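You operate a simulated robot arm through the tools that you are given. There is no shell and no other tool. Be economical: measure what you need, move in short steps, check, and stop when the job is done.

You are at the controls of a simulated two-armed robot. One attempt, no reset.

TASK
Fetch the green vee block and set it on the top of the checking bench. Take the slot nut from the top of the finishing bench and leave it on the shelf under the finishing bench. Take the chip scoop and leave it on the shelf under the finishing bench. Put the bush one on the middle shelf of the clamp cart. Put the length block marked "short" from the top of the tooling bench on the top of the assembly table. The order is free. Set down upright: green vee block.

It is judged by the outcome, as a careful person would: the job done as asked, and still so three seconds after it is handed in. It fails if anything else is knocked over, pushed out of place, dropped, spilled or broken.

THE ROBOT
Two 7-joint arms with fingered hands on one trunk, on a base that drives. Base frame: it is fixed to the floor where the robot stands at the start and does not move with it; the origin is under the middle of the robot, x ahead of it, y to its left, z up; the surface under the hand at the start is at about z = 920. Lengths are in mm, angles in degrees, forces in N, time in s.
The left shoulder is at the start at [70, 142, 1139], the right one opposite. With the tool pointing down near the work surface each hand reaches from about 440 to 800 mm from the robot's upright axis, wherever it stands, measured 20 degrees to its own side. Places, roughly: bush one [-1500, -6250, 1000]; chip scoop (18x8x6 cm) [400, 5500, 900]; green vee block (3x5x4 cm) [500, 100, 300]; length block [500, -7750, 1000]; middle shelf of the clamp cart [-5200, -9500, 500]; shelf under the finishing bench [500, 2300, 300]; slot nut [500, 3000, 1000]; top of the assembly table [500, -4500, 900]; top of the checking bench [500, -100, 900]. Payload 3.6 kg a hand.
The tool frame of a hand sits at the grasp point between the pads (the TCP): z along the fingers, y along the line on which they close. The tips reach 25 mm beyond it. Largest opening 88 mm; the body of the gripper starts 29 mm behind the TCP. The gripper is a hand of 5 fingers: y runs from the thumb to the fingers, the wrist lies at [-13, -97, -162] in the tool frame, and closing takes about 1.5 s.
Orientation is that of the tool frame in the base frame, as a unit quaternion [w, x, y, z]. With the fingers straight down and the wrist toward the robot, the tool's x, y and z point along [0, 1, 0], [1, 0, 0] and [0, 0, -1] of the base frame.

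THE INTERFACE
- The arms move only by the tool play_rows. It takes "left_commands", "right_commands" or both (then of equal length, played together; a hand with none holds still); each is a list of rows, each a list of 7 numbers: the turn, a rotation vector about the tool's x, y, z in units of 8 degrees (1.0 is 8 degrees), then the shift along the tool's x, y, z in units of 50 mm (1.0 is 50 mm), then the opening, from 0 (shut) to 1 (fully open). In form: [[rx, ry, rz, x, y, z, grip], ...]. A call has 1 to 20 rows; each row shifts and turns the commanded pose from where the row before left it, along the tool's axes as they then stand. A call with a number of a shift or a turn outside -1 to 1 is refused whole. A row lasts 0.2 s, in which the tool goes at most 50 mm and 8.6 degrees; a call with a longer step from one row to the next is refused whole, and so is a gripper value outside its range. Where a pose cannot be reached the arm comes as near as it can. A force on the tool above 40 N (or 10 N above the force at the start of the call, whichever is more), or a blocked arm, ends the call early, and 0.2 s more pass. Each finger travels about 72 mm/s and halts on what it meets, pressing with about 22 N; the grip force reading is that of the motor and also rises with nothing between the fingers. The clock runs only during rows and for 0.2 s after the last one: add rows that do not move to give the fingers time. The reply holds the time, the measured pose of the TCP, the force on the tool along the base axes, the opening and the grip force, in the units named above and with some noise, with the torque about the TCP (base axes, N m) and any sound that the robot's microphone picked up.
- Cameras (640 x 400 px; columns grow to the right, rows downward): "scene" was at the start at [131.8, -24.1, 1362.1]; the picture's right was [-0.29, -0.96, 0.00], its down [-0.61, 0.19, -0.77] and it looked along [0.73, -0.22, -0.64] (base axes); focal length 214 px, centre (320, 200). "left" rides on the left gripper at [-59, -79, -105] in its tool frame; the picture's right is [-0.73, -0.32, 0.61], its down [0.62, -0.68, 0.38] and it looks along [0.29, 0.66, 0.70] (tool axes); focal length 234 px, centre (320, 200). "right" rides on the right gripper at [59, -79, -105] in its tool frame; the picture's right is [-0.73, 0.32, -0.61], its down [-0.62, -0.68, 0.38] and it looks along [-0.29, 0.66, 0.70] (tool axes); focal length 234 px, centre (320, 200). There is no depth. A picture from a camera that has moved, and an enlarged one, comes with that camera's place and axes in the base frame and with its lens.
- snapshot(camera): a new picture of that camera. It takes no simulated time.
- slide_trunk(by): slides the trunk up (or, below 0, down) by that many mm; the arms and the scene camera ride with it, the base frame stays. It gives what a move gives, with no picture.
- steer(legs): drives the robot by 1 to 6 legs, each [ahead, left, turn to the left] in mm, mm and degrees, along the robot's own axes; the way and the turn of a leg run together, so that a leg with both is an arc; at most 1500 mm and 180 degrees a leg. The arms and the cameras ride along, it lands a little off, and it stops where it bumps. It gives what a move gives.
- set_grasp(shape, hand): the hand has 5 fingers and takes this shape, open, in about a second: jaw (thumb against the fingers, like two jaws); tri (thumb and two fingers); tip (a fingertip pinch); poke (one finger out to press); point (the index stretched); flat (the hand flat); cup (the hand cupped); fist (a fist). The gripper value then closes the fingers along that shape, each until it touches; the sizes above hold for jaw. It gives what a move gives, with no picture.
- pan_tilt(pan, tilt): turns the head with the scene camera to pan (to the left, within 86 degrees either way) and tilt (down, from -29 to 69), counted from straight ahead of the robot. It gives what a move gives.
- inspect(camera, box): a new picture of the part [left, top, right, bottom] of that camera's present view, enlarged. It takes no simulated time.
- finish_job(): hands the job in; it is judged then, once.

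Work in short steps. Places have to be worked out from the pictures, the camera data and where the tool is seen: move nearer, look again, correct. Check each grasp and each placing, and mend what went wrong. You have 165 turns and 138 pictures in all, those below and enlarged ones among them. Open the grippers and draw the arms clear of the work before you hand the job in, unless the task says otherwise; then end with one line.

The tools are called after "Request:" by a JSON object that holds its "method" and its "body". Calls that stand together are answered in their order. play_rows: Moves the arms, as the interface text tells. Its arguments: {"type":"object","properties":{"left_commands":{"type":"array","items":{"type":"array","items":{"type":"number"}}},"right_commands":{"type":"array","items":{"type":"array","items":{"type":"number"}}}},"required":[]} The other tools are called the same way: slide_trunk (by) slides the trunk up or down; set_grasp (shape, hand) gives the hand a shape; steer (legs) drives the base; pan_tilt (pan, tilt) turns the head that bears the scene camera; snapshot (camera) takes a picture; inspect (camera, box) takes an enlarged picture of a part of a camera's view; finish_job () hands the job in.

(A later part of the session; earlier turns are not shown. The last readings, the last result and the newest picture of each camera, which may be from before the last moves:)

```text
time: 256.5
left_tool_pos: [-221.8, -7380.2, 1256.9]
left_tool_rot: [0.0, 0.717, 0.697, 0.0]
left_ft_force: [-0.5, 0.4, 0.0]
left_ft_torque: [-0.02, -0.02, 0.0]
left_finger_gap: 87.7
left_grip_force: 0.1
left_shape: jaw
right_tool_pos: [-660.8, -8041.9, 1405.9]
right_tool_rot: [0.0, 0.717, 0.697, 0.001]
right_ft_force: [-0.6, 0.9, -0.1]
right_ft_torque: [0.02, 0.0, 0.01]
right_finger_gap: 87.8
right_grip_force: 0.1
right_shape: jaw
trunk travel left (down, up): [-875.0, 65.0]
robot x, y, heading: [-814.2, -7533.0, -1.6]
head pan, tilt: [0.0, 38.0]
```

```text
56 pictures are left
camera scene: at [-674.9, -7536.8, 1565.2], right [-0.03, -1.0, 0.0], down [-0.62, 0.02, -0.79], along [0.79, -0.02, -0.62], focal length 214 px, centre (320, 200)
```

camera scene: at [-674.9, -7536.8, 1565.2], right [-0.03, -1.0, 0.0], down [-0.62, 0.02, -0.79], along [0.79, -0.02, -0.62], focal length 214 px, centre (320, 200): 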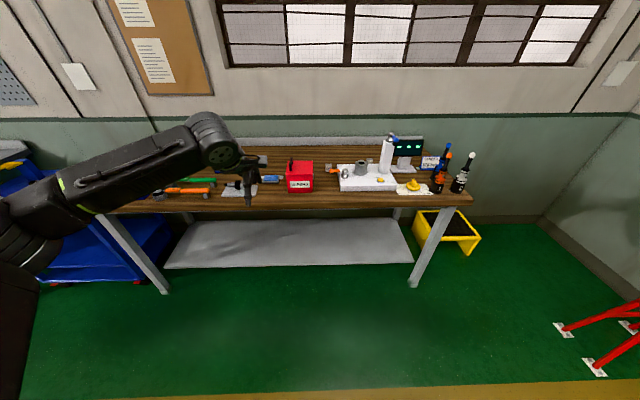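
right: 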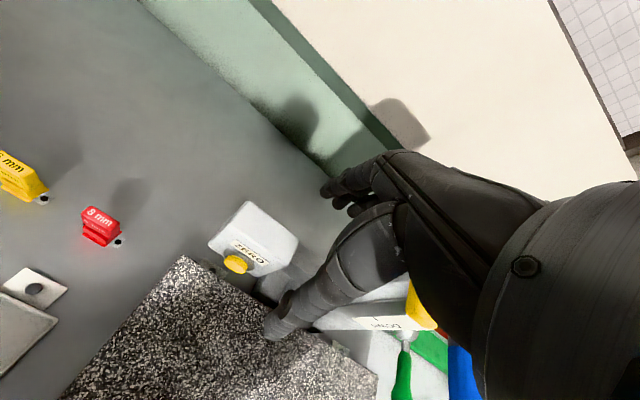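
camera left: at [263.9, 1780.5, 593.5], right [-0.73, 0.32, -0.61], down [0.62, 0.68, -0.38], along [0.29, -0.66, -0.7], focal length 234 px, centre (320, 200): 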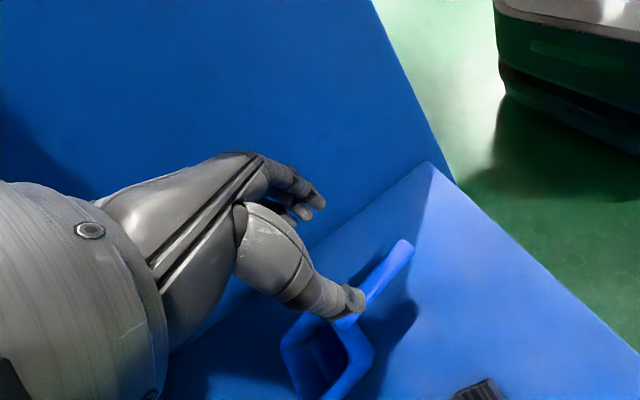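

Request:
{"method": "inspect", "body": {"camera": "scene", "box": [310, 125, 480, 215]}}

Request:
{"method": "inspect", "body": {"camera": "scene", "box": [130, 125, 330, 225]}}

```text
3.76 times, centred on (395, 170) of scene
camera zoom: at [-674.9, -7536.8, 1565.2], right [-0.03, -1.0, 0.0], down [-0.62, 0.02, -0.79], along [0.79, -0.02, -0.62], focal length 807 px, centre (38, 313)
```

zoom: 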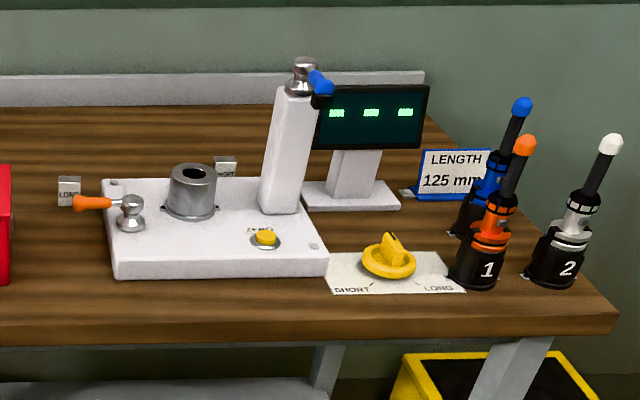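

```text
3.20 times, centred on (230, 175) of scene
camera zoom: at [-674.9, -7536.8, 1565.2], right [-0.03, -1.0, 0.0], down [-0.62, 0.02, -0.79], along [0.79, -0.02, -0.62], focal length 686 px, centre (608, 280)
```

zoom: 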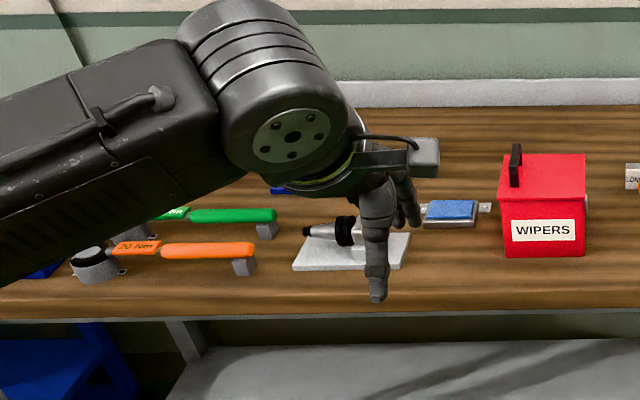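

Request:
{"method": "inspect", "body": {"camera": "scene", "box": [322, 158, 384, 192]}}

```text
10.32 times, centred on (353, 175) of scene
camera zoom: at [-674.9, -7536.8, 1565.2], right [-0.03, -1.0, 0.0], down [-0.62, 0.02, -0.79], along [0.79, -0.02, -0.62], focal length 2214 px, centre (-21, 458)
```

zoom: 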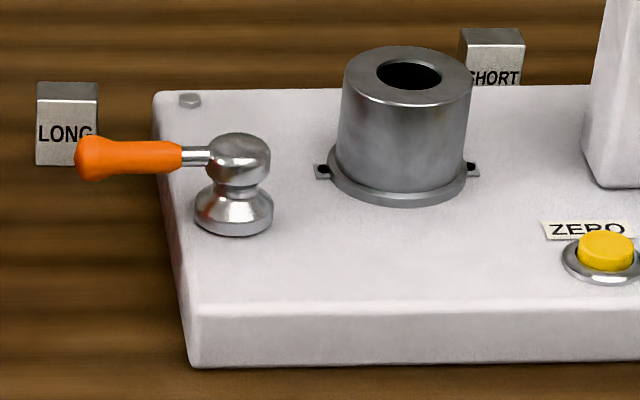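

"SHORT" block sits behind the fixture, right of the cylinder, ≈(470, −7858). I'll approach with the left hand high, to view from above.

Request:
{"method": "slide_trunk", "body": {"by": 60}}

Request:
{"method": "steer", "body": {"legs": [[0, -490, 1.6], [560, 0, 0]]}}

Request:
{"method": "snapshot", "body": {"camera": "left"}}

Request:
{"method": "snapshot", "body": {"camera": "scene"}}

```text
time: 257.5
left_tool_pos: [-222.4, -7379.1, 1317.3]
left_tool_rot: [0.0, 0.717, 0.697, 0.0]
left_ft_force: [-0.4, 0.6, -0.5]
left_ft_torque: [0.02, 0.02, 0.0]
left_finger_gap: 87.7
left_grip_force: 0.2
left_shape: jaw
right_tool_pos: [-660.0, -8042.8, 1466.0]
right_tool_rot: [-0.001, 0.717, 0.697, 0.001]
right_ft_force: [-1.0, 0.1, 0.6]
right_ft_torque: [0.05, 0.0, 0.02]
right_finger_gap: 87.9
right_grip_force: 0.0
right_shape: jaw
trunk travel left (down, up): [-935.0, 5.0]
robot x, y, heading: [-814.2, -7536.1, -2.0]
head pan, tilt: [0.0, 38.0]
```

```text
time: 263.2
left_tool_pos: [322.9, -7848.4, 1317.9]
left_tool_rot: [0.0, 0.702, 0.713, 0.001]
left_ft_force: [-0.5, 0.1, 0.6]
left_ft_torque: [0.0, 0.0, -0.04]
left_finger_gap: 87.5
left_grip_force: 0.0
left_shape: jaw
right_tool_pos: [-87.6, -8528.9, 1464.8]
right_tool_rot: [0.001, 0.702, 0.712, 0.002]
right_ft_force: [-0.3, 0.5, -0.7]
right_ft_torque: [-0.02, 0.0, -0.01]
right_finger_gap: 87.8
right_grip_force: 0.0
right_shape: jaw
trunk travel left (down, up): [-935.0, 5.0]
robot x, y, heading: [-261.5, -8026.8, 0.8]
head pan, tilt: [0.0, 38.0]
```

```text
52 pictures are left
camera left: at [243.6, -7907.6, 1424.1], right [-0.31, -0.73, -0.61], down [-0.69, 0.61, -0.38], along [0.65, 0.3, -0.7], focal length 234 px, centre (320, 200)
```

left: 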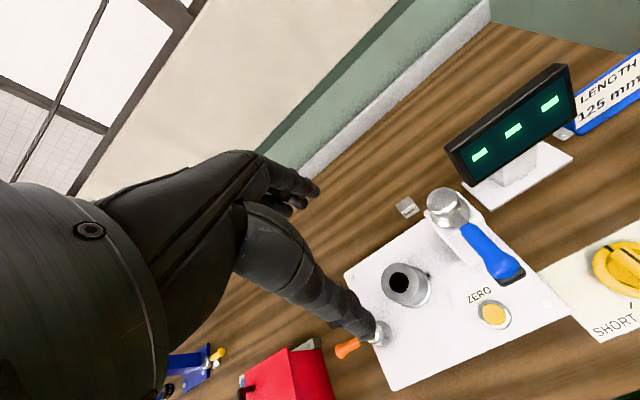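

```text
51 pictures are left
camera scene: at [-123.6, -8023.7, 1625.3], right [0.01, -1.0, 0.0], down [-0.61, -0.01, -0.79], along [0.79, 0.01, -0.61], focal length 214 px, centre (320, 200)
```

scene: 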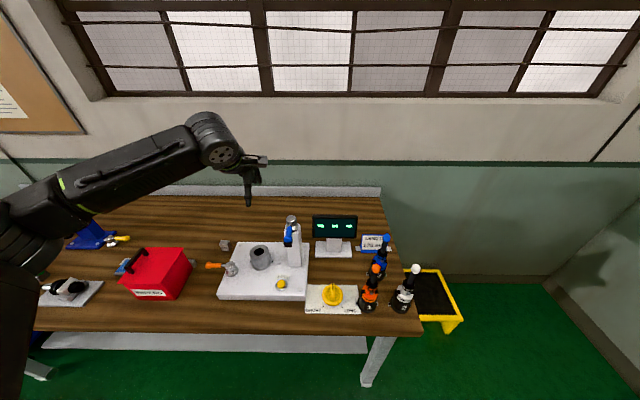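

Request:
{"method": "inspect", "body": {"camera": "left", "box": [340, 160, 500, 320]}}

Request:
{"method": "inspect", "body": {"camera": "scene", "box": [210, 205, 350, 305]}}

```text
2.50 times, centred on (420, 240) of left
camera zoom: at [243.6, -7907.6, 1424.1], right [-0.31, -0.73, -0.61], down [-0.69, 0.61, -0.38], along [0.65, 0.3, -0.7], focal length 585 px, centre (70, 100)
```

zoom: 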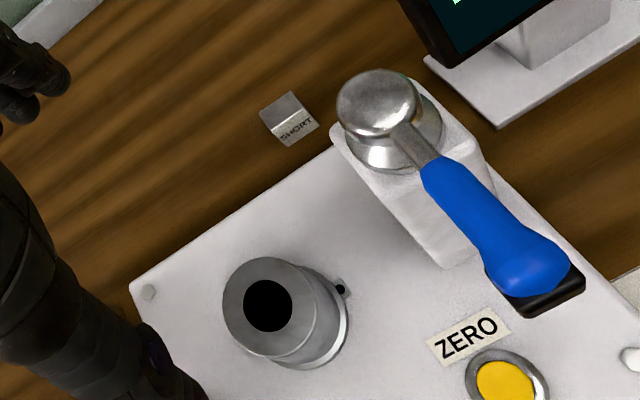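

```text
4.00 times, centred on (280, 255) of scene
camera zoom: at [-123.6, -8023.7, 1625.3], right [0.01, -1.0, 0.0], down [-0.61, -0.01, -0.79], along [0.79, 0.01, -0.61], focal length 858 px, centre (480, -20)
```

zoom: 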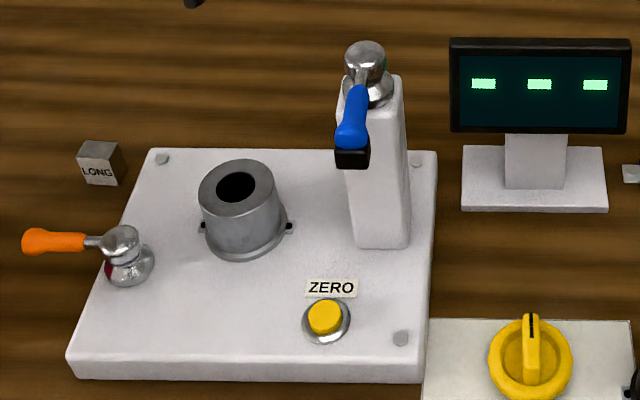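

SHORT block ≈(503, −7877), top ≈ z 948, behind the plate (back edge x≈460). With the wrist yawed to the left, hand clears column and cylinder. Drive in 180 and yaw the hand.

Request:
{"method": "steer", "body": {"legs": [[170, -20, 0]]}}

Request:
{"method": "play_rows", "body": {"left_commands": [[0, 0, 0.9375, 0, 0, 0, 1], [0, 0, 0.9375, 0, 0, 0, 1], [0, 0, 0.9375, 0, 0, 0, 1], [0, 0, 0.9375, 0, 0, 0, 1], [0, 0, 0.9375, 0, 0, 0, 1], [0, 0, 0.9375, 0, 0, 0, 1], [0, 0, 0.9375, 0, 0, 0, 1], [0, 0, 0.9375, 0, 0, 0, 1], [0, 0, 0.9375, 0, 0, 0, 1], [0, 0, 0.9375, 0, 0, 0, 1], [0, 0, 0.9375, 0, 0, 0, 1], [0, 0, 0.9375, 0, 0, 0, 1]]}}

Request:
{"method": "snapshot", "body": {"camera": "left"}}

```text
time: 264.7
left_tool_pos: [489.5, -7865.4, 1318.8]
left_tool_rot: [0.001, 0.702, 0.712, 0.001]
left_ft_force: [-0.4, 0.3, 0.8]
left_ft_torque: [0.02, 0.0, 0.03]
left_finger_gap: 87.8
left_grip_force: 0.1
left_shape: jaw
right_tool_pos: [79.9, -8546.1, 1465.5]
right_tool_rot: [0.003, 0.703, 0.712, 0.002]
right_ft_force: [-1.2, -0.1, 0.2]
right_ft_torque: [0.0, 0.0, 0.04]
right_finger_gap: 87.8
right_grip_force: 0.0
right_shape: jaw
trunk travel left (down, up): [-935.0, 5.0]
robot x, y, heading: [-88.5, -8040.6, 0.6]
head pan, tilt: [0.0, 38.0]
```

```text
time: 267.3
left_tool_pos: [492.9, -7866.2, 1317.9]
left_tool_rot: [0.0, 1.0, 0.008, 0.0]
left_ft_force: [-0.6, -0.4, 0.7]
left_ft_torque: [0.0, -0.02, 0.0]
left_finger_gap: 88.1
left_grip_force: 0.1
left_shape: jaw
right_tool_pos: [82.9, -8547.4, 1465.6]
right_tool_rot: [0.002, 0.703, 0.711, 0.0]
right_ft_force: [0.2, 0.1, -0.8]
right_ft_torque: [-0.02, -0.03, 0.03]
right_finger_gap: 87.9
right_grip_force: 0.1
right_shape: jaw
trunk travel left (down, up): [-935.0, 5.0]
robot x, y, heading: [-89.1, -8043.0, 0.6]
head pan, tilt: [0.0, 38.0]
```

```text
48 pictures are left
camera left: at [432.6, -7787.5, 1423.4], right [-0.73, 0.31, -0.61], down [0.61, 0.69, -0.38], along [0.3, -0.65, -0.7], focal length 234 px, centre (320, 200)
```

left: 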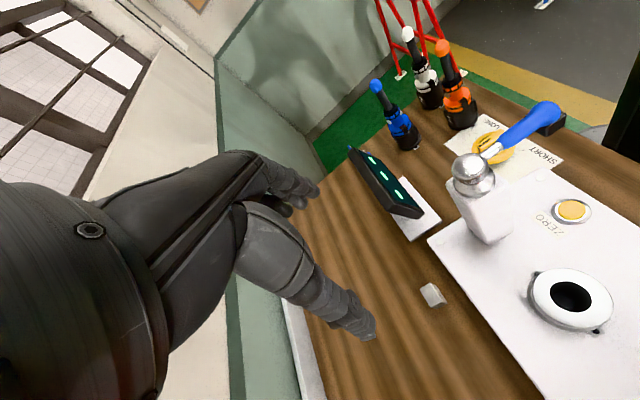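

Block now estimated at (514, −7883). Shift and lower.

Request:
{"method": "play_rows", "body": {"left_commands": [[0, 0, 0, 0.42, 0.34, 0, 1]]}}

Request:
{"method": "slide_trunk", "body": {"by": -230}}

Request:
{"method": "snapshot", "body": {"camera": "left"}}

Request:
{"method": "snapshot", "body": {"camera": "scene"}}

```text
time: 267.7
left_tool_pos: [515.4, -7882.6, 1316.9]
left_tool_rot: [0.0, 1.0, 0.007, 0.0]
left_ft_force: [-0.6, 0.4, -1.0]
left_ft_torque: [0.02, -0.02, 0.01]
left_finger_gap: 87.9
left_grip_force: 0.1
left_shape: jaw
right_tool_pos: [85.0, -8548.2, 1463.7]
right_tool_rot: [0.001, 0.703, 0.712, 0.001]
right_ft_force: [0.4, 0.8, 0.6]
right_ft_torque: [-0.01, 0.02, -0.01]
right_finger_gap: 87.7
right_grip_force: 0.1
right_shape: jaw
trunk travel left (down, up): [-935.0, 5.0]
robot x, y, heading: [-90.1, -8043.4, 0.4]
head pan, tilt: [0.0, 38.0]
```

```text
time: 270.1
left_tool_pos: [513.6, -7881.8, 1088.2]
left_tool_rot: [-0.001, 1.0, 0.007, -0.001]
left_ft_force: [0.9, -0.5, -0.5]
left_ft_torque: [0.01, -0.02, 0.03]
left_finger_gap: 87.8
left_grip_force: 0.0
left_shape: jaw
right_tool_pos: [83.2, -8545.8, 1235.5]
right_tool_rot: [0.001, 0.703, 0.711, 0.0]
right_ft_force: [-0.6, 0.4, 0.0]
right_ft_torque: [-0.02, 0.01, 0.0]
right_finger_gap: 87.8
right_grip_force: 0.1
right_shape: jaw
trunk travel left (down, up): [-705.0, 235.0]
robot x, y, heading: [-89.8, -8041.4, 0.6]
head pan, tilt: [0.0, 38.0]
```

```text
47 pictures are left
camera left: at [453.6, -7803.3, 1194.0], right [-0.73, 0.31, -0.61], down [0.61, 0.69, -0.38], along [0.3, -0.65, -0.7], focal length 234 px, centre (320, 200)
```

left: 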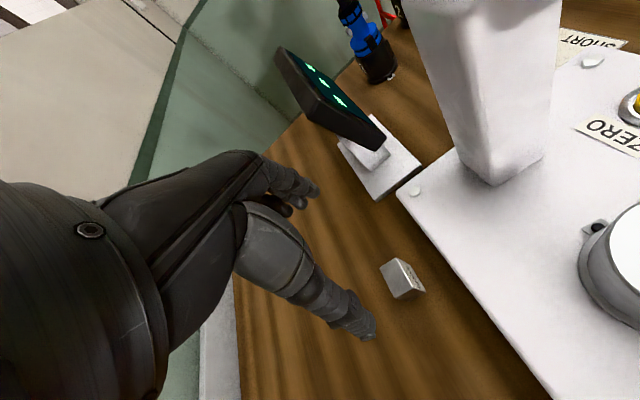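

```text
46 pictures are left
camera scene: at [47.5, -8041.4, 1395.2], right [0.01, -1.0, 0.0], down [-0.62, -0.01, -0.79], along [0.79, 0.01, -0.62], focal length 214 px, centre (320, 200)
```

scene: 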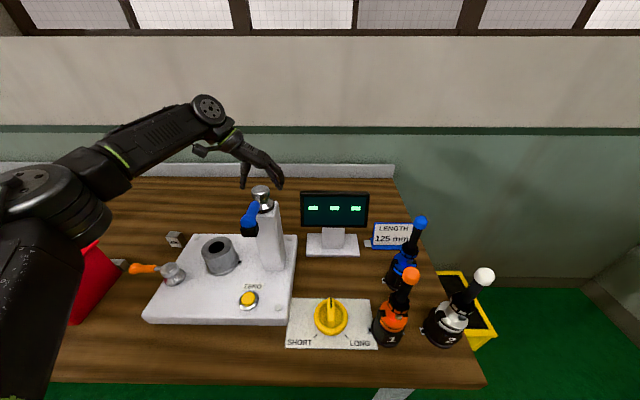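

Aligned (predicted (403,276), seen (402,278)). Descend.

Request:
{"method": "play_rows", "body": {"left_commands": [[0, 0, 0, 0, 0, 0.7, 1], [0, 0, 0, 0, 0, 0.7, 1], [0, 0, 0, 0, 0, 0.7, 1], [0, 0, 0, 0, 0, 0.4, 1], [0, 0, 0, 0, 0, 0.2, 1]]}}

Request:
{"method": "snapshot", "body": {"camera": "left"}}

```text
time: 271.3
left_tool_pos: [515.2, -7882.0, 952.7]
left_tool_rot: [0.0, 1.0, 0.007, 0.0]
left_ft_force: [-0.1, 0.3, 0.2]
left_ft_torque: [-0.02, -0.03, 0.01]
left_finger_gap: 87.7
left_grip_force: 0.1
left_shape: jaw
right_tool_pos: [84.1, -8545.7, 1236.4]
right_tool_rot: [0.001, 0.703, 0.711, 0.001]
right_ft_force: [-0.4, 0.6, -0.2]
right_ft_torque: [0.06, 0.01, -0.03]
right_finger_gap: 87.8
right_grip_force: 0.1
right_shape: jaw
trunk travel left (down, up): [-705.0, 235.0]
robot x, y, heading: [-87.0, -8043.0, 0.7]
head pan, tilt: [0.0, 38.0]
```

```text
45 pictures are left
camera left: at [454.0, -7804.0, 1058.4], right [-0.73, 0.31, -0.61], down [0.61, 0.69, -0.38], along [0.3, -0.65, -0.7], focal length 234 px, centre (320, 200)
```

left: 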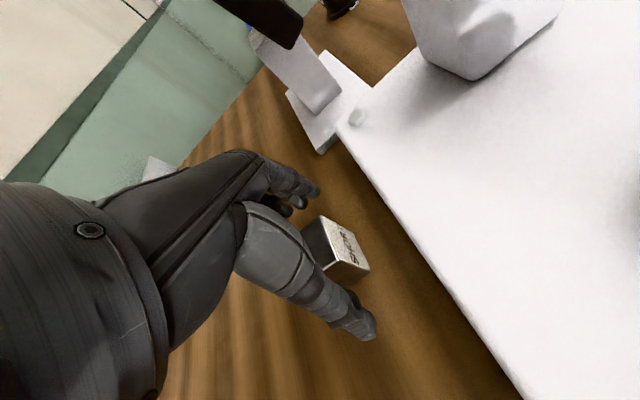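

Request:
{"method": "play_rows", "body": {"left_commands": [[0, 0, 0, 0, 0, 0.12, 1], [0, 0, 0, 0, 0, 0, 0.6], [0, 0, 0, 0, 0, 0, 0.3], [0, 0, 0, 0, 0, 0, 0], [0, 0, 0, 0, 0, 0, 0], [0, 0, 0, 0, 0, 0, 0], [0, 0, 0, 0, 0, 0, 0], [0, 0, 0, 0, 0, 0, 0], [0, 0, 0, 0, 0, -0.3, 0], [0, 0, 0, 0, 0, -0.6, 0], [0, 0, 0, 0, 0, -0.8, 0], [0, 0, 0, 0, 0, -0.8, 0]]}}

Request:
{"method": "snapshot", "body": {"camera": "left"}}

```text
time: 273.9
left_tool_pos: [513.9, -7881.4, 1070.6]
left_tool_rot: [0.0, 1.0, 0.008, 0.0]
left_ft_force: [0.5, 0.3, -2.4]
left_ft_torque: [0.0, 0.03, 0.01]
left_finger_gap: 31.0
left_grip_force: 21.9
left_shape: jaw
right_tool_pos: [82.1, -8547.7, 1235.8]
right_tool_rot: [0.001, 0.703, 0.711, 0.001]
right_ft_force: [-0.2, -0.3, -0.2]
right_ft_torque: [-0.01, -0.04, 0.01]
right_finger_gap: 87.8
right_grip_force: 0.0
right_shape: jaw
trunk travel left (down, up): [-705.0, 235.0]
robot x, y, heading: [-88.5, -8042.0, 0.5]
head pan, tilt: [0.0, 38.0]
```

```text
44 pictures are left
camera left: at [453.4, -7803.2, 1177.7], right [-0.73, 0.31, -0.61], down [0.61, 0.69, -0.38], along [0.3, -0.65, -0.7], focal length 234 px, centre (320, 200)
```

left: 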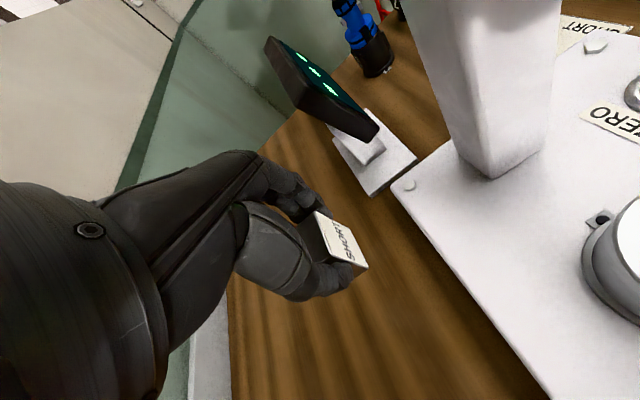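

Length block held. Raise, back out, and drive to the assembly table.

Request:
{"method": "slide_trunk", "body": {"by": 230}}

Request:
{"method": "steer", "body": {"legs": [[-730, 0, 0], [0, 1400, 0], [0, 1400, 0], [0, 640, 0]]}}

Request:
{"method": "pan_tilt", "body": {"pan": 0, "tilt": 38}}

Request:
{"method": "snapshot", "body": {"camera": "scene"}}

```text
time: 276.3
left_tool_pos: [515.0, -7880.2, 1299.2]
left_tool_rot: [0.0, 1.0, 0.008, -0.001]
left_ft_force: [0.2, 0.9, -2.5]
left_ft_torque: [0.0, 0.01, 0.01]
left_finger_gap: 31.2
left_grip_force: 22.0
left_shape: jaw
right_tool_pos: [84.5, -8547.0, 1465.5]
right_tool_rot: [0.001, 0.703, 0.712, 0.0]
right_ft_force: [-0.4, 0.0, -0.1]
right_ft_torque: [-0.02, 0.02, 0.02]
right_finger_gap: 87.9
right_grip_force: 0.1
right_shape: jaw
trunk travel left (down, up): [-935.0, 5.0]
robot x, y, heading: [-90.8, -8046.4, 0.8]
head pan, tilt: [0.0, 38.0]
```

```text
time: 296.6
left_tool_pos: [-255.7, -4484.9, 1299.7]
left_tool_rot: [-0.001, 1.0, 0.005, 0.0]
left_ft_force: [0.0, -0.2, -2.9]
left_ft_torque: [-0.01, 0.0, -0.03]
left_finger_gap: 31.0
left_grip_force: 22.3
left_shape: jaw
right_tool_pos: [-689.5, -5148.4, 1464.5]
right_tool_rot: [-0.001, 0.704, 0.71, 0.002]
right_ft_force: [0.2, -0.4, 1.3]
right_ft_torque: [0.05, -0.03, -0.02]
right_finger_gap: 88.0
right_grip_force: 0.0
right_shape: jaw
trunk travel left (down, up): [-935.0, 5.0]
robot x, y, heading: [-864.2, -4646.4, 0.5]
head pan, tilt: [0.0, 38.0]
```

```text
time: 297.2
left_tool_pos: [-254.8, -4483.2, 1300.9]
left_tool_rot: [0.0, 1.0, 0.005, 0.0]
left_ft_force: [-0.4, 0.7, -2.0]
left_ft_torque: [0.01, 0.05, 0.0]
left_finger_gap: 31.2
left_grip_force: 22.3
left_shape: jaw
right_tool_pos: [-689.1, -5146.9, 1465.6]
right_tool_rot: [0.001, 0.705, 0.71, 0.0]
right_ft_force: [0.8, 0.2, -0.3]
right_ft_torque: [0.02, 0.02, 0.0]
right_finger_gap: 88.1
right_grip_force: 0.1
right_shape: jaw
trunk travel left (down, up): [-935.0, 5.0]
robot x, y, heading: [-862.7, -4644.5, 0.5]
head pan, tilt: [0.0, 38.0]
```

```text
43 pictures are left
camera scene: at [-722.6, -4642.4, 1625.1], right [0.01, -1.0, 0.0], down [-0.62, 0.0, -0.79], along [0.79, 0.01, -0.62], focal length 214 px, centre (320, 200)
```

scene: 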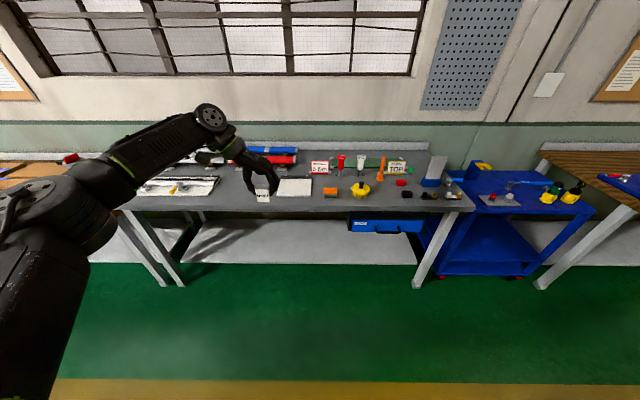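

Request:
{"method": "inspect", "body": {"camera": "scene", "box": [110, 135, 480, 225]}}

```text
1.73 times, centred on (295, 180) of scene
camera zoom: at [-722.6, -4642.4, 1625.1], right [0.01, -1.0, 0.0], down [-0.62, 0.0, -0.79], along [0.79, 0.01, -0.62], focal length 371 px, centre (363, 235)
```

zoom: 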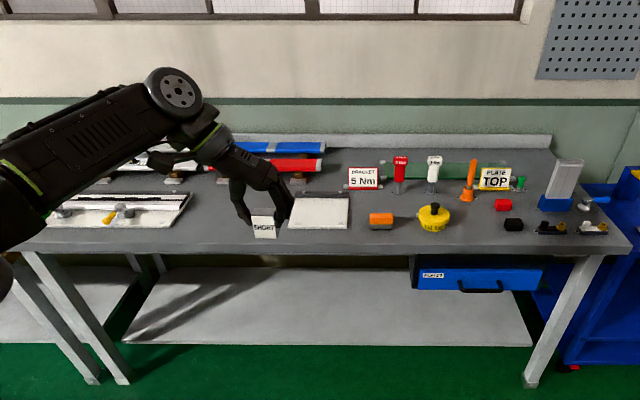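

Free spot between the white frame and the paper pad: (290, −4215). Drive there and lower.

Request:
{"method": "steer", "body": {"legs": [[0, 270, -0.5], [540, 0, 0]]}}

Request:
{"method": "slide_trunk", "body": {"by": -230}}

Request:
{"method": "snapshot", "body": {"camera": "scene"}}

Request:
{"method": "snapshot", "body": {"camera": "left"}}

```text
time: 301.9
left_tool_pos: [290.3, -4213.8, 1301.5]
left_tool_rot: [0.001, 1.0, 0.002, 0.001]
left_ft_force: [-0.7, 0.1, -3.2]
left_ft_torque: [0.06, 0.02, -0.04]
left_finger_gap: 31.1
left_grip_force: 22.4
left_shape: jaw
right_tool_pos: [-147.9, -4875.2, 1466.3]
right_tool_rot: [0.001, 0.707, 0.708, 0.002]
right_ft_force: [0.2, -0.2, 0.8]
right_ft_torque: [0.02, -0.01, 0.0]
right_finger_gap: 88.0
right_grip_force: 0.0
right_shape: jaw
trunk travel left (down, up): [-935.0, 5.0]
robot x, y, heading: [-314.2, -4370.3, 0.0]
head pan, tilt: [0.0, 38.0]
```

```text
time: 304.3
left_tool_pos: [290.8, -4213.7, 1070.0]
left_tool_rot: [0.0, 1.0, 0.002, 0.0]
left_ft_force: [-0.3, 0.1, -2.7]
left_ft_torque: [0.04, 0.01, 0.02]
left_finger_gap: 30.9
left_grip_force: 22.0
left_shape: jaw
right_tool_pos: [-146.4, -4874.6, 1236.5]
right_tool_rot: [0.0, 0.707, 0.707, 0.001]
right_ft_force: [0.5, 0.0, -0.4]
right_ft_torque: [0.03, 0.03, 0.01]
right_finger_gap: 87.6
right_grip_force: 0.1
right_shape: jaw
trunk travel left (down, up): [-705.0, 235.0]
robot x, y, heading: [-308.2, -4370.6, -0.0]
head pan, tilt: [0.0, 38.0]
```

```text
41 pictures are left
camera scene: at [-176.9, -4369.5, 1395.1], right [0.0, -1.0, 0.0], down [-0.62, 0.0, -0.79], along [0.79, 0.0, -0.62], focal length 214 px, centre (320, 200)
```

scene: 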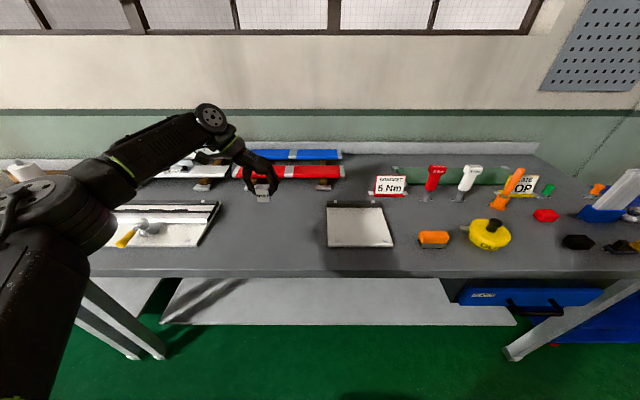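

```text
40 pictures are left
camera left: at [232.1, -4135.3, 1176.7], right [-0.73, 0.32, -0.61], down [0.62, 0.68, -0.38], along [0.29, -0.66, -0.7], focal length 234 px, centre (320, 200)
```

left: 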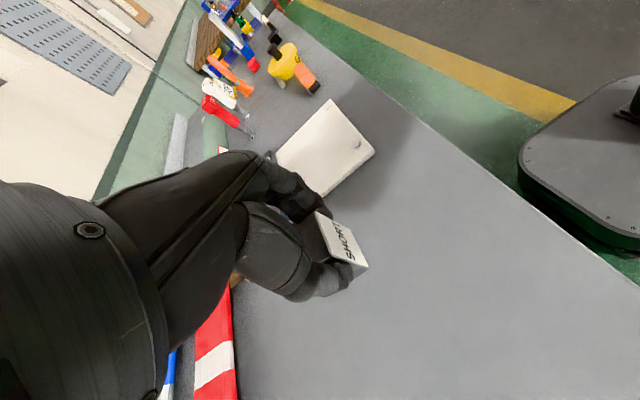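

Clear. Descend, with fine steps near the surface.

Request:
{"method": "play_rows", "body": {"left_commands": [[0, 0, 0, 0, 0, 0.7, 0], [0, 0, 0, 0, 0, 0.7, 0], [0, 0, 0, 0, 0, 0.6, 0], [0, 0, 0, 0, 0, 0.2, 0], [0, 0, 0, 0, 0, 0.1, 0], [0, 0, 0, 0, 0, 0.08, 0], [0, 0, 0, 0, 0, 0.06, 0], [0, 0, 0, 0, 0, 0.06, 0]]}}

```text
time: 306.1
left_tool_pos: [291.1, -4213.7, 946.2]
left_tool_rot: [0.0, 1.0, 0.002, 0.0]
left_ft_force: [0.4, 0.3, 1.8]
left_ft_torque: [-0.09, 0.0, 0.0]
left_finger_gap: 31.0
left_grip_force: 21.7
left_shape: jaw
right_tool_pos: [-147.7, -4874.8, 1235.3]
right_tool_rot: [0.001, 0.706, 0.708, 0.001]
right_ft_force: [0.6, -0.4, 0.3]
right_ft_torque: [-0.01, -0.03, -0.01]
right_finger_gap: 88.0
right_grip_force: 0.1
right_shape: jaw
trunk travel left (down, up): [-705.0, 235.0]
robot x, y, heading: [-314.5, -4372.0, 0.0]
head pan, tilt: [0.0, 38.0]
```

Contact starts. Seat it 1 mm more, open, and lift.

Request:
{"method": "play_rows", "body": {"left_commands": [[0, 0, 0, 0, 0, 0.03, 0], [0, 0, 0, 0, 0, 0, 0.4], [0, 0, 0, 0, 0, 0, 0.7], [0, 0, 0, 0, 0, 0, 0.9], [0, 0, 0, 0, 0, 0, 0.9], [0, 0, 0, 0, 0, 0, 0.9], [0, 0, 0, 0, 0, -0.4, 0.9], [0, 0, 0, 0, 0, -0.8, 0.9], [0, 0, 0, 0, 0, -0.8, 0.9], [0, 0, 0, 0, 0, -0.8, 0.9]]}}

Request:
{"method": "slide_trunk", "body": {"by": 200}}

Request:
{"method": "snapshot", "body": {"camera": "left"}}

```text
time: 308.3
left_tool_pos: [290.6, -4211.5, 1084.7]
left_tool_rot: [0.0, 1.0, 0.001, 0.0]
left_ft_force: [-0.1, -0.3, 0.3]
left_ft_torque: [0.02, -0.02, 0.01]
left_finger_gap: 79.1
left_grip_force: 0.1
left_shape: jaw
right_tool_pos: [-147.9, -4876.3, 1234.7]
right_tool_rot: [0.001, 0.706, 0.708, 0.001]
right_ft_force: [0.0, -1.0, -0.8]
right_ft_torque: [0.0, -0.04, 0.0]
right_finger_gap: 87.7
right_grip_force: 0.0
right_shape: jaw
trunk travel left (down, up): [-705.0, 235.0]
robot x, y, heading: [-314.6, -4372.9, -0.1]
head pan, tilt: [0.0, 38.0]
```

```text
time: 310.4
left_tool_pos: [290.5, -4211.7, 1283.6]
left_tool_rot: [0.0, 1.0, 0.002, 0.0]
left_ft_force: [-1.0, 0.6, 0.4]
left_ft_torque: [-0.01, 0.0, -0.01]
left_finger_gap: 79.1
left_grip_force: 0.0
left_shape: jaw
right_tool_pos: [-147.2, -4875.7, 1434.1]
right_tool_rot: [0.0, 0.707, 0.707, 0.001]
right_ft_force: [-0.3, -0.6, 0.6]
right_ft_torque: [0.01, -0.02, 0.01]
right_finger_gap: 87.8
right_grip_force: 0.1
right_shape: jaw
trunk travel left (down, up): [-905.0, 35.0]
robot x, y, heading: [-308.8, -4367.9, 0.0]
head pan, tilt: [0.0, 38.0]
```

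```text
39 pictures are left
camera left: at [230.9, -4133.4, 1390.3], right [-0.73, 0.32, -0.61], down [0.62, 0.68, -0.38], along [0.29, -0.66, -0.7], focal length 234 px, centre (320, 200)
```

left: 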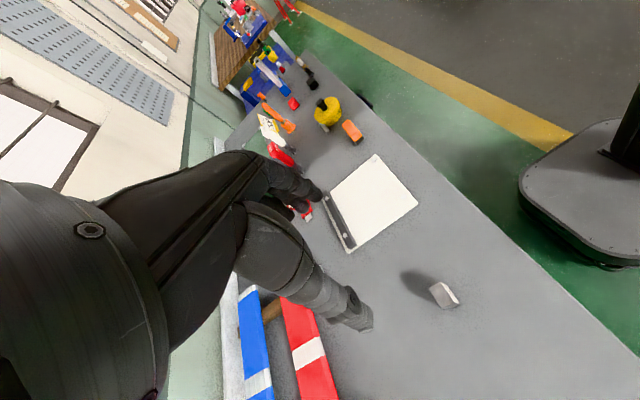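

Length block placed. Back out and go look at the bench where bush one is.

Request:
{"method": "steer", "body": {"legs": [[-450, 0, 0], [0, -900, -90]]}}

Request:
{"method": "pan_tilt", "body": {"pan": -35, "tilt": 30}}

Request:
{"method": "snapshot", "body": {"camera": "scene"}}

```text
time: 317.6
left_tool_pos: [-1171.4, -5569.9, 1285.7]
left_tool_rot: [0.001, 0.716, -0.698, 0.0]
left_ft_force: [0.3, 0.6, 0.0]
left_ft_torque: [-0.02, 0.0, -0.02]
left_finger_gap: 79.4
left_grip_force: 0.0
left_shape: jaw
right_tool_pos: [-1842.4, -5148.3, 1435.0]
right_tool_rot: [0.002, 1.0, 0.012, -0.001]
right_ft_force: [0.5, 0.0, 0.2]
right_ft_torque: [-0.03, 0.01, 0.01]
right_finger_gap: 87.8
right_grip_force: 0.0
right_shape: jaw
trunk travel left (down, up): [-905.0, 35.0]
robot x, y, heading: [-1344.8, -4969.6, -88.5]
head pan, tilt: [0.0, 38.0]
cut short: leg 2
```

```text
time: 318.6
left_tool_pos: [-1172.2, -5568.9, 1285.0]
left_tool_rot: [0.0, 0.717, -0.697, 0.0]
left_ft_force: [-0.5, 1.0, 0.4]
left_ft_torque: [-0.03, 0.01, -0.01]
left_finger_gap: 79.2
left_grip_force: 0.1
left_shape: jaw
right_tool_pos: [-1845.0, -5146.6, 1435.2]
right_tool_rot: [0.001, 1.0, 0.013, 0.001]
right_ft_force: [0.1, -1.2, -0.5]
right_ft_torque: [0.01, -0.02, -0.01]
right_finger_gap: 87.8
right_grip_force: 0.0
right_shape: jaw
trunk travel left (down, up): [-905.0, 35.0]
robot x, y, heading: [-1343.6, -4974.5, -88.6]
head pan, tilt: [-35.0, 30.0]
```

```text
38 pictures are left
camera scene: at [-1393.1, -5093.1, 1607.5], right [-0.83, 0.55, 0.0], down [0.28, 0.42, -0.87], along [-0.48, -0.72, -0.5], focal length 214 px, centre (320, 200)
```

scene: 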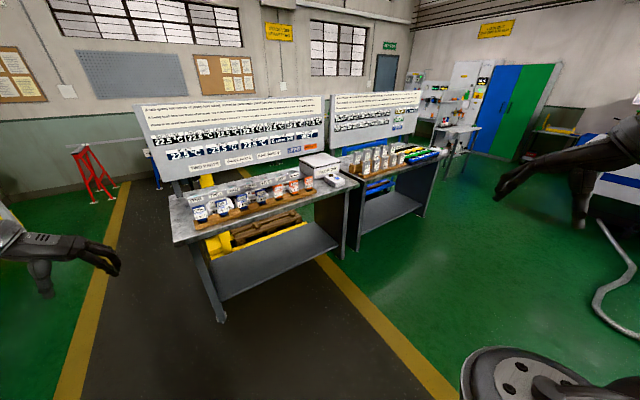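

The bush bench faces me (robot now heading −y). Zoom on its top.

Request:
{"method": "inspect", "body": {"camera": "scene", "box": [130, 85, 350, 240]}}

Request:
{"method": "inspect", "body": {"camera": "scene", "box": [170, 165, 350, 240]}}

```text
2.58 times, centred on (240, 162) of scene
camera zoom: at [-1393.1, -5093.1, 1607.5], right [-0.83, 0.55, 0.0], down [0.28, 0.42, -0.87], along [-0.48, -0.72, -0.5], focal length 554 px, centre (526, 297)
```

zoom: 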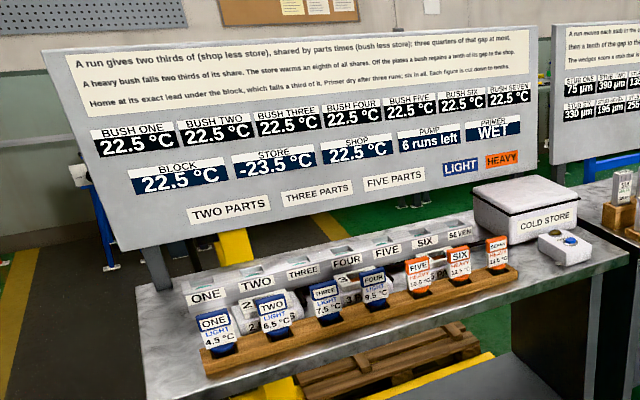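

```text
3.56 times, centred on (260, 202) of scene
camera zoom: at [-1393.1, -5093.1, 1607.5], right [-0.83, 0.55, 0.0], down [0.28, 0.42, -0.87], along [-0.48, -0.72, -0.5], focal length 763 px, centre (533, 191)
```

zoom: 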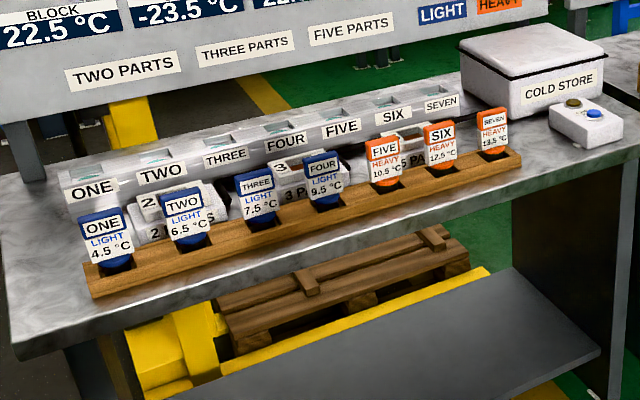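

Bush ONE is the leftmost blue piece, ≈(−1392, −6275). Restore the left hand's orientation and drive closer.

Request:
{"method": "play_rows", "body": {"left_commands": [[0, 0, -0.9375, 0, 0, 0, 1], [0, 0, -0.9375, 0, 0, 0, 1], [0, 0, -0.9375, 0, 0, 0, 1], [0, 0, -0.9375, 0, 0, 0, 1], [0, 0, -0.9375, 0, 0, 0, 1], [0, 0, -0.9375, 0, 0, 0, 1], [0, 0, -0.9375, 0, 0, 0, 1], [0, 0, -0.9375, 0, 0, 0, 1], [0, 0, -0.9375, 0, 0, 0, 1], [0, 0, -0.9375, 0, 0, 0, 1], [0, 0, -0.9375, 0, 0, 0, 1], [0, 0, -0.9375, 0, 0, 0, 1]]}}

Request:
{"method": "steer", "body": {"legs": [[100, 0, -1.4], [450, -196, 0]]}}

Request:
{"method": "pan_tilt", "body": {"pan": 12, "tilt": 42}}

Request:
{"method": "snapshot", "body": {"camera": "scene"}}

```text
time: 321.2
left_tool_pos: [-1173.1, -5568.6, 1282.7]
left_tool_rot: [0.0, 1.0, 0.014, 0.0]
left_ft_force: [-0.5, -0.1, 0.6]
left_ft_torque: [-0.02, -0.04, 0.0]
left_finger_gap: 87.7
left_grip_force: 0.0
left_shape: jaw
right_tool_pos: [-1845.2, -5146.2, 1435.8]
right_tool_rot: [0.001, 1.0, 0.013, 0.0]
right_ft_force: [0.2, -0.1, 0.6]
right_ft_torque: [-0.04, 0.02, -0.02]
right_finger_gap: 87.8
right_grip_force: 0.0
right_shape: jaw
trunk travel left (down, up): [-905.0, 35.0]
robot x, y, heading: [-1342.7, -4969.3, -88.4]
head pan, tilt: [-35.0, 30.0]
```

```text
time: 324.9
left_tool_pos: [-1374.2, -6128.7, 1285.1]
left_tool_rot: [0.001, 1.0, 0.004, -0.001]
left_ft_force: [-0.6, -0.3, -0.3]
left_ft_torque: [-0.03, 0.0, 0.0]
left_finger_gap: 87.7
left_grip_force: 0.0
left_shape: jaw
right_tool_pos: [-2038.2, -5693.5, 1436.5]
right_tool_rot: [0.002, 1.0, 0.003, -0.001]
right_ft_force: [0.4, 0.1, -0.1]
right_ft_torque: [0.0, 0.0, -0.02]
right_finger_gap: 87.8
right_grip_force: 0.1
right_shape: jaw
trunk travel left (down, up): [-905.0, 35.0]
robot x, y, heading: [-1537.1, -5525.3, -89.8]
head pan, tilt: [-35.0, 30.0]
```

```text
time: 326.0
left_tool_pos: [-1375.4, -6129.6, 1284.3]
left_tool_rot: [-0.001, 1.0, 0.003, 0.0]
left_ft_force: [-0.3, 0.5, 0.3]
left_ft_torque: [-0.02, 0.0, 0.0]
left_finger_gap: 87.3
left_grip_force: 0.1
left_shape: jaw
right_tool_pos: [-2038.7, -5694.4, 1435.1]
right_tool_rot: [0.001, 1.0, 0.003, 0.0]
right_ft_force: [-0.2, -0.3, -0.9]
right_ft_torque: [0.01, -0.04, 0.0]
right_finger_gap: 87.8
right_grip_force: 0.1
right_shape: jaw
trunk travel left (down, up): [-905.0, 35.0]
robot x, y, heading: [-1534.1, -5527.7, -89.5]
head pan, tilt: [12.0, 42.0]
```

```text
35 pictures are left
camera scene: at [-1518.0, -5656.7, 1589.3], right [-0.98, -0.21, 0.0], down [-0.14, 0.65, -0.74], along [0.16, -0.73, -0.67], focal length 214 px, centre (320, 200)
```

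scene: 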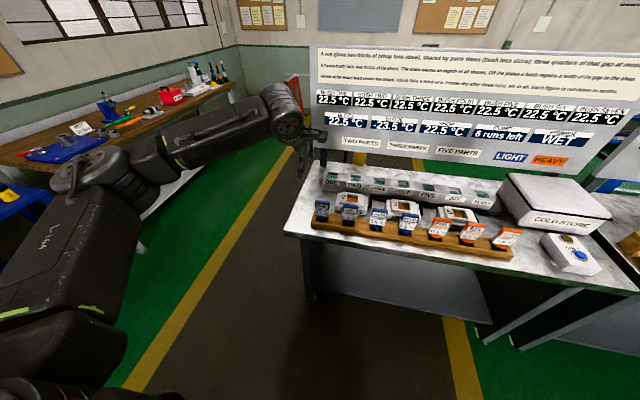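

Request:
{"method": "inspect", "body": {"camera": "scene", "box": [290, 160, 400, 250]}}

Request:
{"method": "snapshot", "body": {"camera": "left"}}

```text
4.44 times, centred on (345, 205) of scene
camera zoom: at [-1518.0, -5656.7, 1589.3], right [-0.98, -0.21, 0.0], down [-0.14, 0.65, -0.74], along [0.16, -0.73, -0.67], focal length 953 px, centre (209, 178)
```

zoom: 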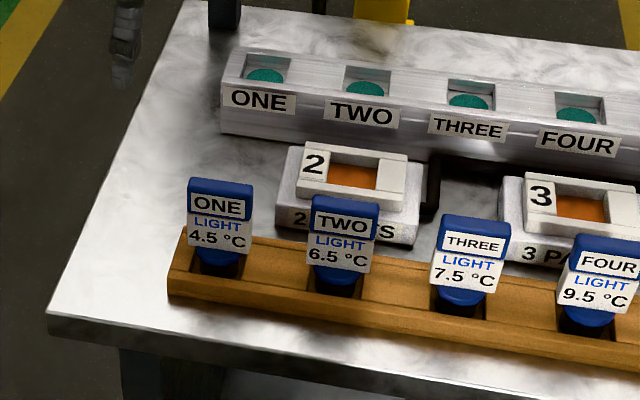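

```text
33 pictures are left
camera left: at [-1435.7, -6050.9, 1390.6], right [-0.73, 0.32, -0.61], down [0.62, 0.69, -0.38], along [0.29, -0.66, -0.7], focal length 234 px, centre (320, 200)
```

left: 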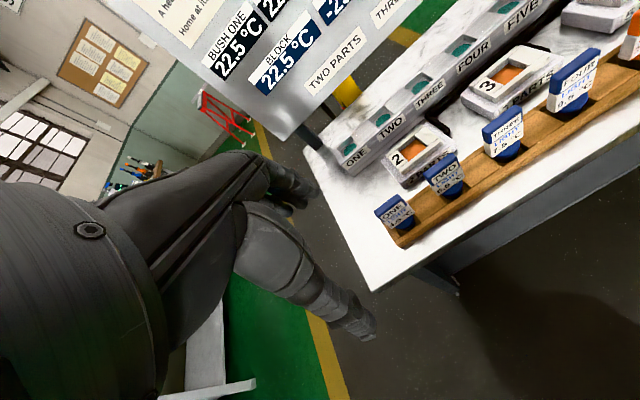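

Bush ONE's head top at ≈(−1392, −6285, 1003). Drive 150 ahead, align, lower the trunk.

Request:
{"method": "steer", "body": {"legs": [[152, 0, -0.5]]}}

Request:
{"method": "slide_trunk", "body": {"by": -170}}

Request:
{"method": "snapshot", "body": {"camera": "left"}}

```text
time: 327.4
left_tool_pos: [-1382.8, -6280.3, 1285.2]
left_tool_rot: [0.002, 1.0, -0.003, 0.0]
left_ft_force: [-0.1, 0.3, 0.1]
left_ft_torque: [-0.01, 0.01, 0.0]
left_finger_gap: 87.8
left_grip_force: 0.1
left_shape: jaw
right_tool_pos: [-2041.1, -5837.2, 1436.3]
right_tool_rot: [0.003, 1.0, -0.005, 0.0]
right_ft_force: [0.1, 0.7, -0.3]
right_ft_torque: [-0.06, 0.03, -0.02]
right_finger_gap: 87.8
right_grip_force: 0.1
right_shape: jaw
trunk travel left (down, up): [-905.0, 35.0]
robot x, y, heading: [-1538.3, -5680.5, -90.5]
head pan, tilt: [12.0, 42.0]
```

```text
time: 329.3
left_tool_pos: [-1383.3, -6284.3, 1114.8]
left_tool_rot: [0.001, 1.0, -0.003, -0.001]
left_ft_force: [0.4, -0.5, -0.2]
left_ft_torque: [0.0, 0.01, 0.0]
left_finger_gap: 88.1
left_grip_force: 0.0
left_shape: jaw
right_tool_pos: [-2042.2, -5840.1, 1265.4]
right_tool_rot: [0.0, 1.0, -0.005, 0.0]
right_ft_force: [0.4, 0.0, 0.3]
right_ft_torque: [0.0, -0.02, 0.03]
right_finger_gap: 87.8
right_grip_force: 0.1
right_shape: jaw
trunk travel left (down, up): [-735.0, 205.0]
robot x, y, heading: [-1536.9, -5674.1, -90.3]
head pan, tilt: [12.0, 42.0]
```

```text
32 pictures are left
camera left: at [-1442.7, -6204.8, 1220.5], right [-0.72, 0.33, -0.61], down [0.63, 0.68, -0.38], along [0.29, -0.66, -0.7], focal length 234 px, centre (320, 200)
```

left: 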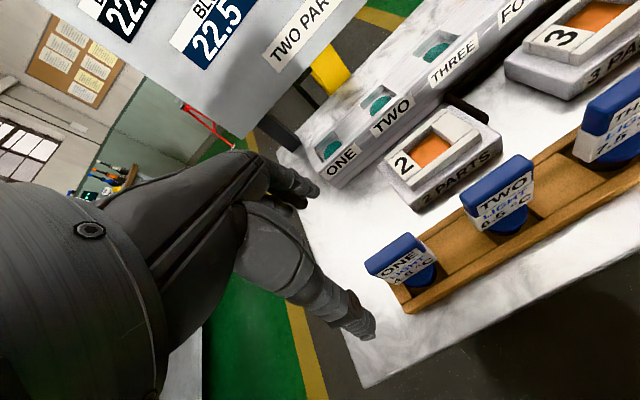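

Request:
{"method": "inspect", "body": {"camera": "left", "box": [330, 200, 490, 320]}}

```text
3.33 times, centred on (410, 260) of left
camera zoom: at [-1442.7, -6204.8, 1220.5], right [-0.72, 0.33, -0.61], down [0.63, 0.68, -0.38], along [0.29, -0.66, -0.7], focal length 781 px, centre (20, 0)
```

zoom: 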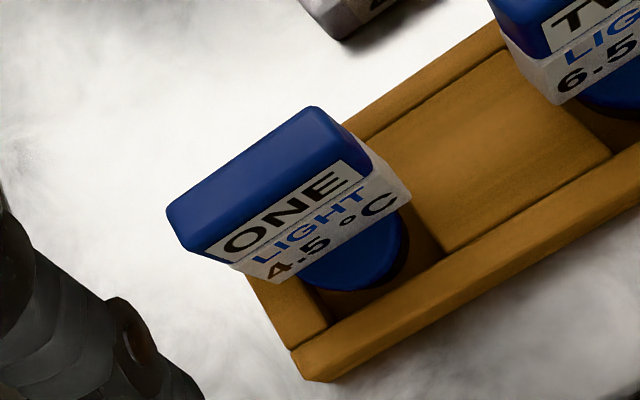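

Head centre refined to (−1393, −6299), top ≈990. Align and descend to TCP z≈980.

Request:
{"method": "play_rows", "body": {"left_commands": [[0, 0, 0, -0.2, 0.3, 0.4, 1], [0, 0, 0, 0, 0, 0.7, 1], [0, 0, 0, 0, 0, 0.7, 1], [0, 0, 0, 0, 0, 0.6, 1]]}}

Request:
{"method": "snapshot", "body": {"camera": "left"}}

Request:
{"method": "inspect", "body": {"camera": "scene", "box": [280, 170, 400, 260]}}

```text
time: 330.3
left_tool_pos: [-1392.6, -6300.9, 991.6]
left_tool_rot: [0.0, 1.0, -0.003, 0.0]
left_ft_force: [0.2, -0.8, -0.7]
left_ft_torque: [0.0, 0.0, 0.01]
left_finger_gap: 87.9
left_grip_force: 0.1
left_shape: jaw
right_tool_pos: [-2042.0, -5841.7, 1265.8]
right_tool_rot: [0.0, 1.0, -0.005, 0.0]
right_ft_force: [0.0, -0.3, -1.0]
right_ft_torque: [-0.01, -0.02, 0.0]
right_finger_gap: 87.9
right_grip_force: 0.1
right_shape: jaw
trunk travel left (down, up): [-735.0, 205.0]
robot x, y, heading: [-1534.5, -5679.0, -90.1]
head pan, tilt: [12.0, 42.0]
```

```text
30 pictures are left
camera left: at [-1451.6, -6221.0, 1099.1], right [-0.72, 0.33, -0.61], down [0.63, 0.68, -0.38], along [0.29, -0.66, -0.7], focal length 234 px, centre (320, 200)
```

left: 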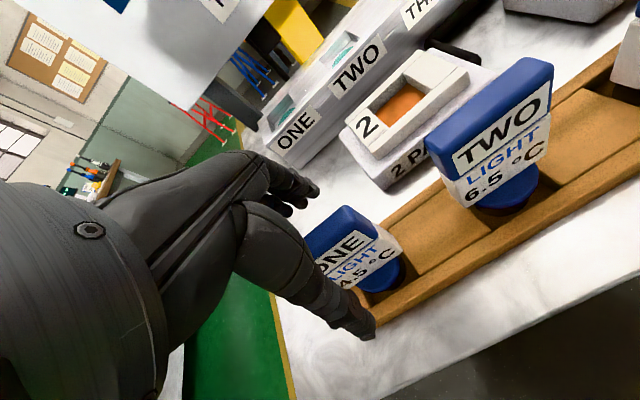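

```text
4.44 times, centred on (340, 215) of scene
camera zoom: at [-1520.1, -5810.4, 1419.2], right [-0.98, -0.2, 0.0], down [-0.13, 0.66, -0.74], along [0.15, -0.73, -0.67], focal length 953 px, centre (231, 133)
```

zoom: 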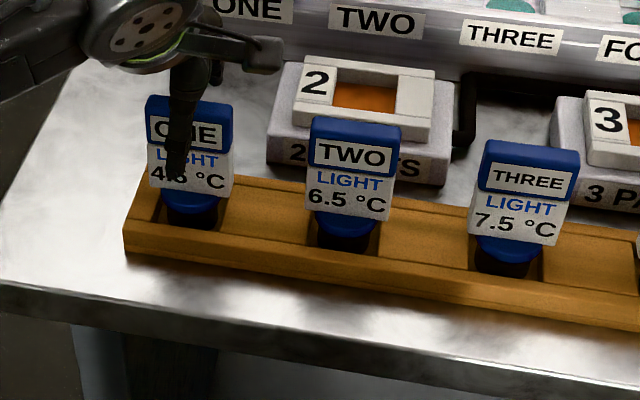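

Centred in x. Descend 12 mm more and close.

Request:
{"method": "play_rows", "body": {"left_commands": [[0, 0, 0, 0, 0, 0.26, 1], [0, 0, 0, 0, 0, 0, 0.7], [0, 0, 0, 0, 0, 0, 0.4], [0, 0, 0, 0, 0, 0, 0.2], [0, 0, 0, 0, 0, 0, 0], [0, 0, 0, 0, 0, 0, 0], [0, 0, 0, 0, 0, 0, 0], [0, 0, 0, 0, 0, 0, 0], [0, 0, 0, 0, 0, 0, 0]]}}

Request:
{"method": "snapshot", "body": {"camera": "left"}}

```text
time: 332.3
left_tool_pos: [-1392.3, -6299.8, 979.5]
left_tool_rot: [0.0, 1.0, -0.003, 0.0]
left_ft_force: [0.5, -0.3, -0.3]
left_ft_torque: [0.01, -0.01, 0.02]
left_finger_gap: 13.2
left_grip_force: 22.0
left_shape: jaw
right_tool_pos: [-2042.5, -5841.0, 1265.3]
right_tool_rot: [0.001, 1.0, -0.004, 0.0]
right_ft_force: [-0.1, 0.7, 0.3]
right_ft_torque: [0.0, 0.02, -0.01]
right_finger_gap: 88.1
right_grip_force: 0.0
right_shape: jaw
trunk travel left (down, up): [-735.0, 205.0]
robot x, y, heading: [-1535.7, -5677.4, -90.5]
head pan, tilt: [12.0, 42.0]
```

```text
28 pictures are left
camera left: at [-1451.3, -6220.4, 1086.5], right [-0.72, 0.33, -0.61], down [0.63, 0.68, -0.38], along [0.29, -0.66, -0.7], focal length 234 px, centre (320, 200)
```

left: 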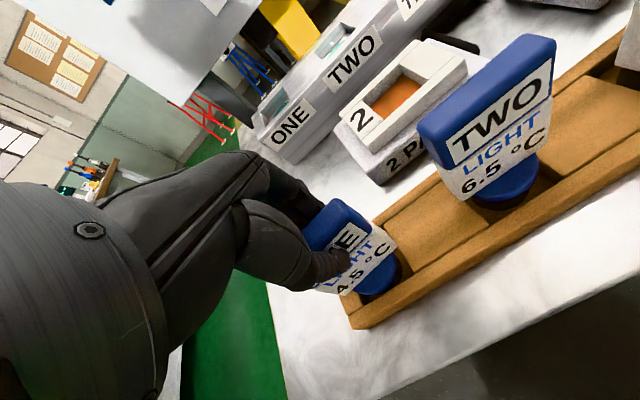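

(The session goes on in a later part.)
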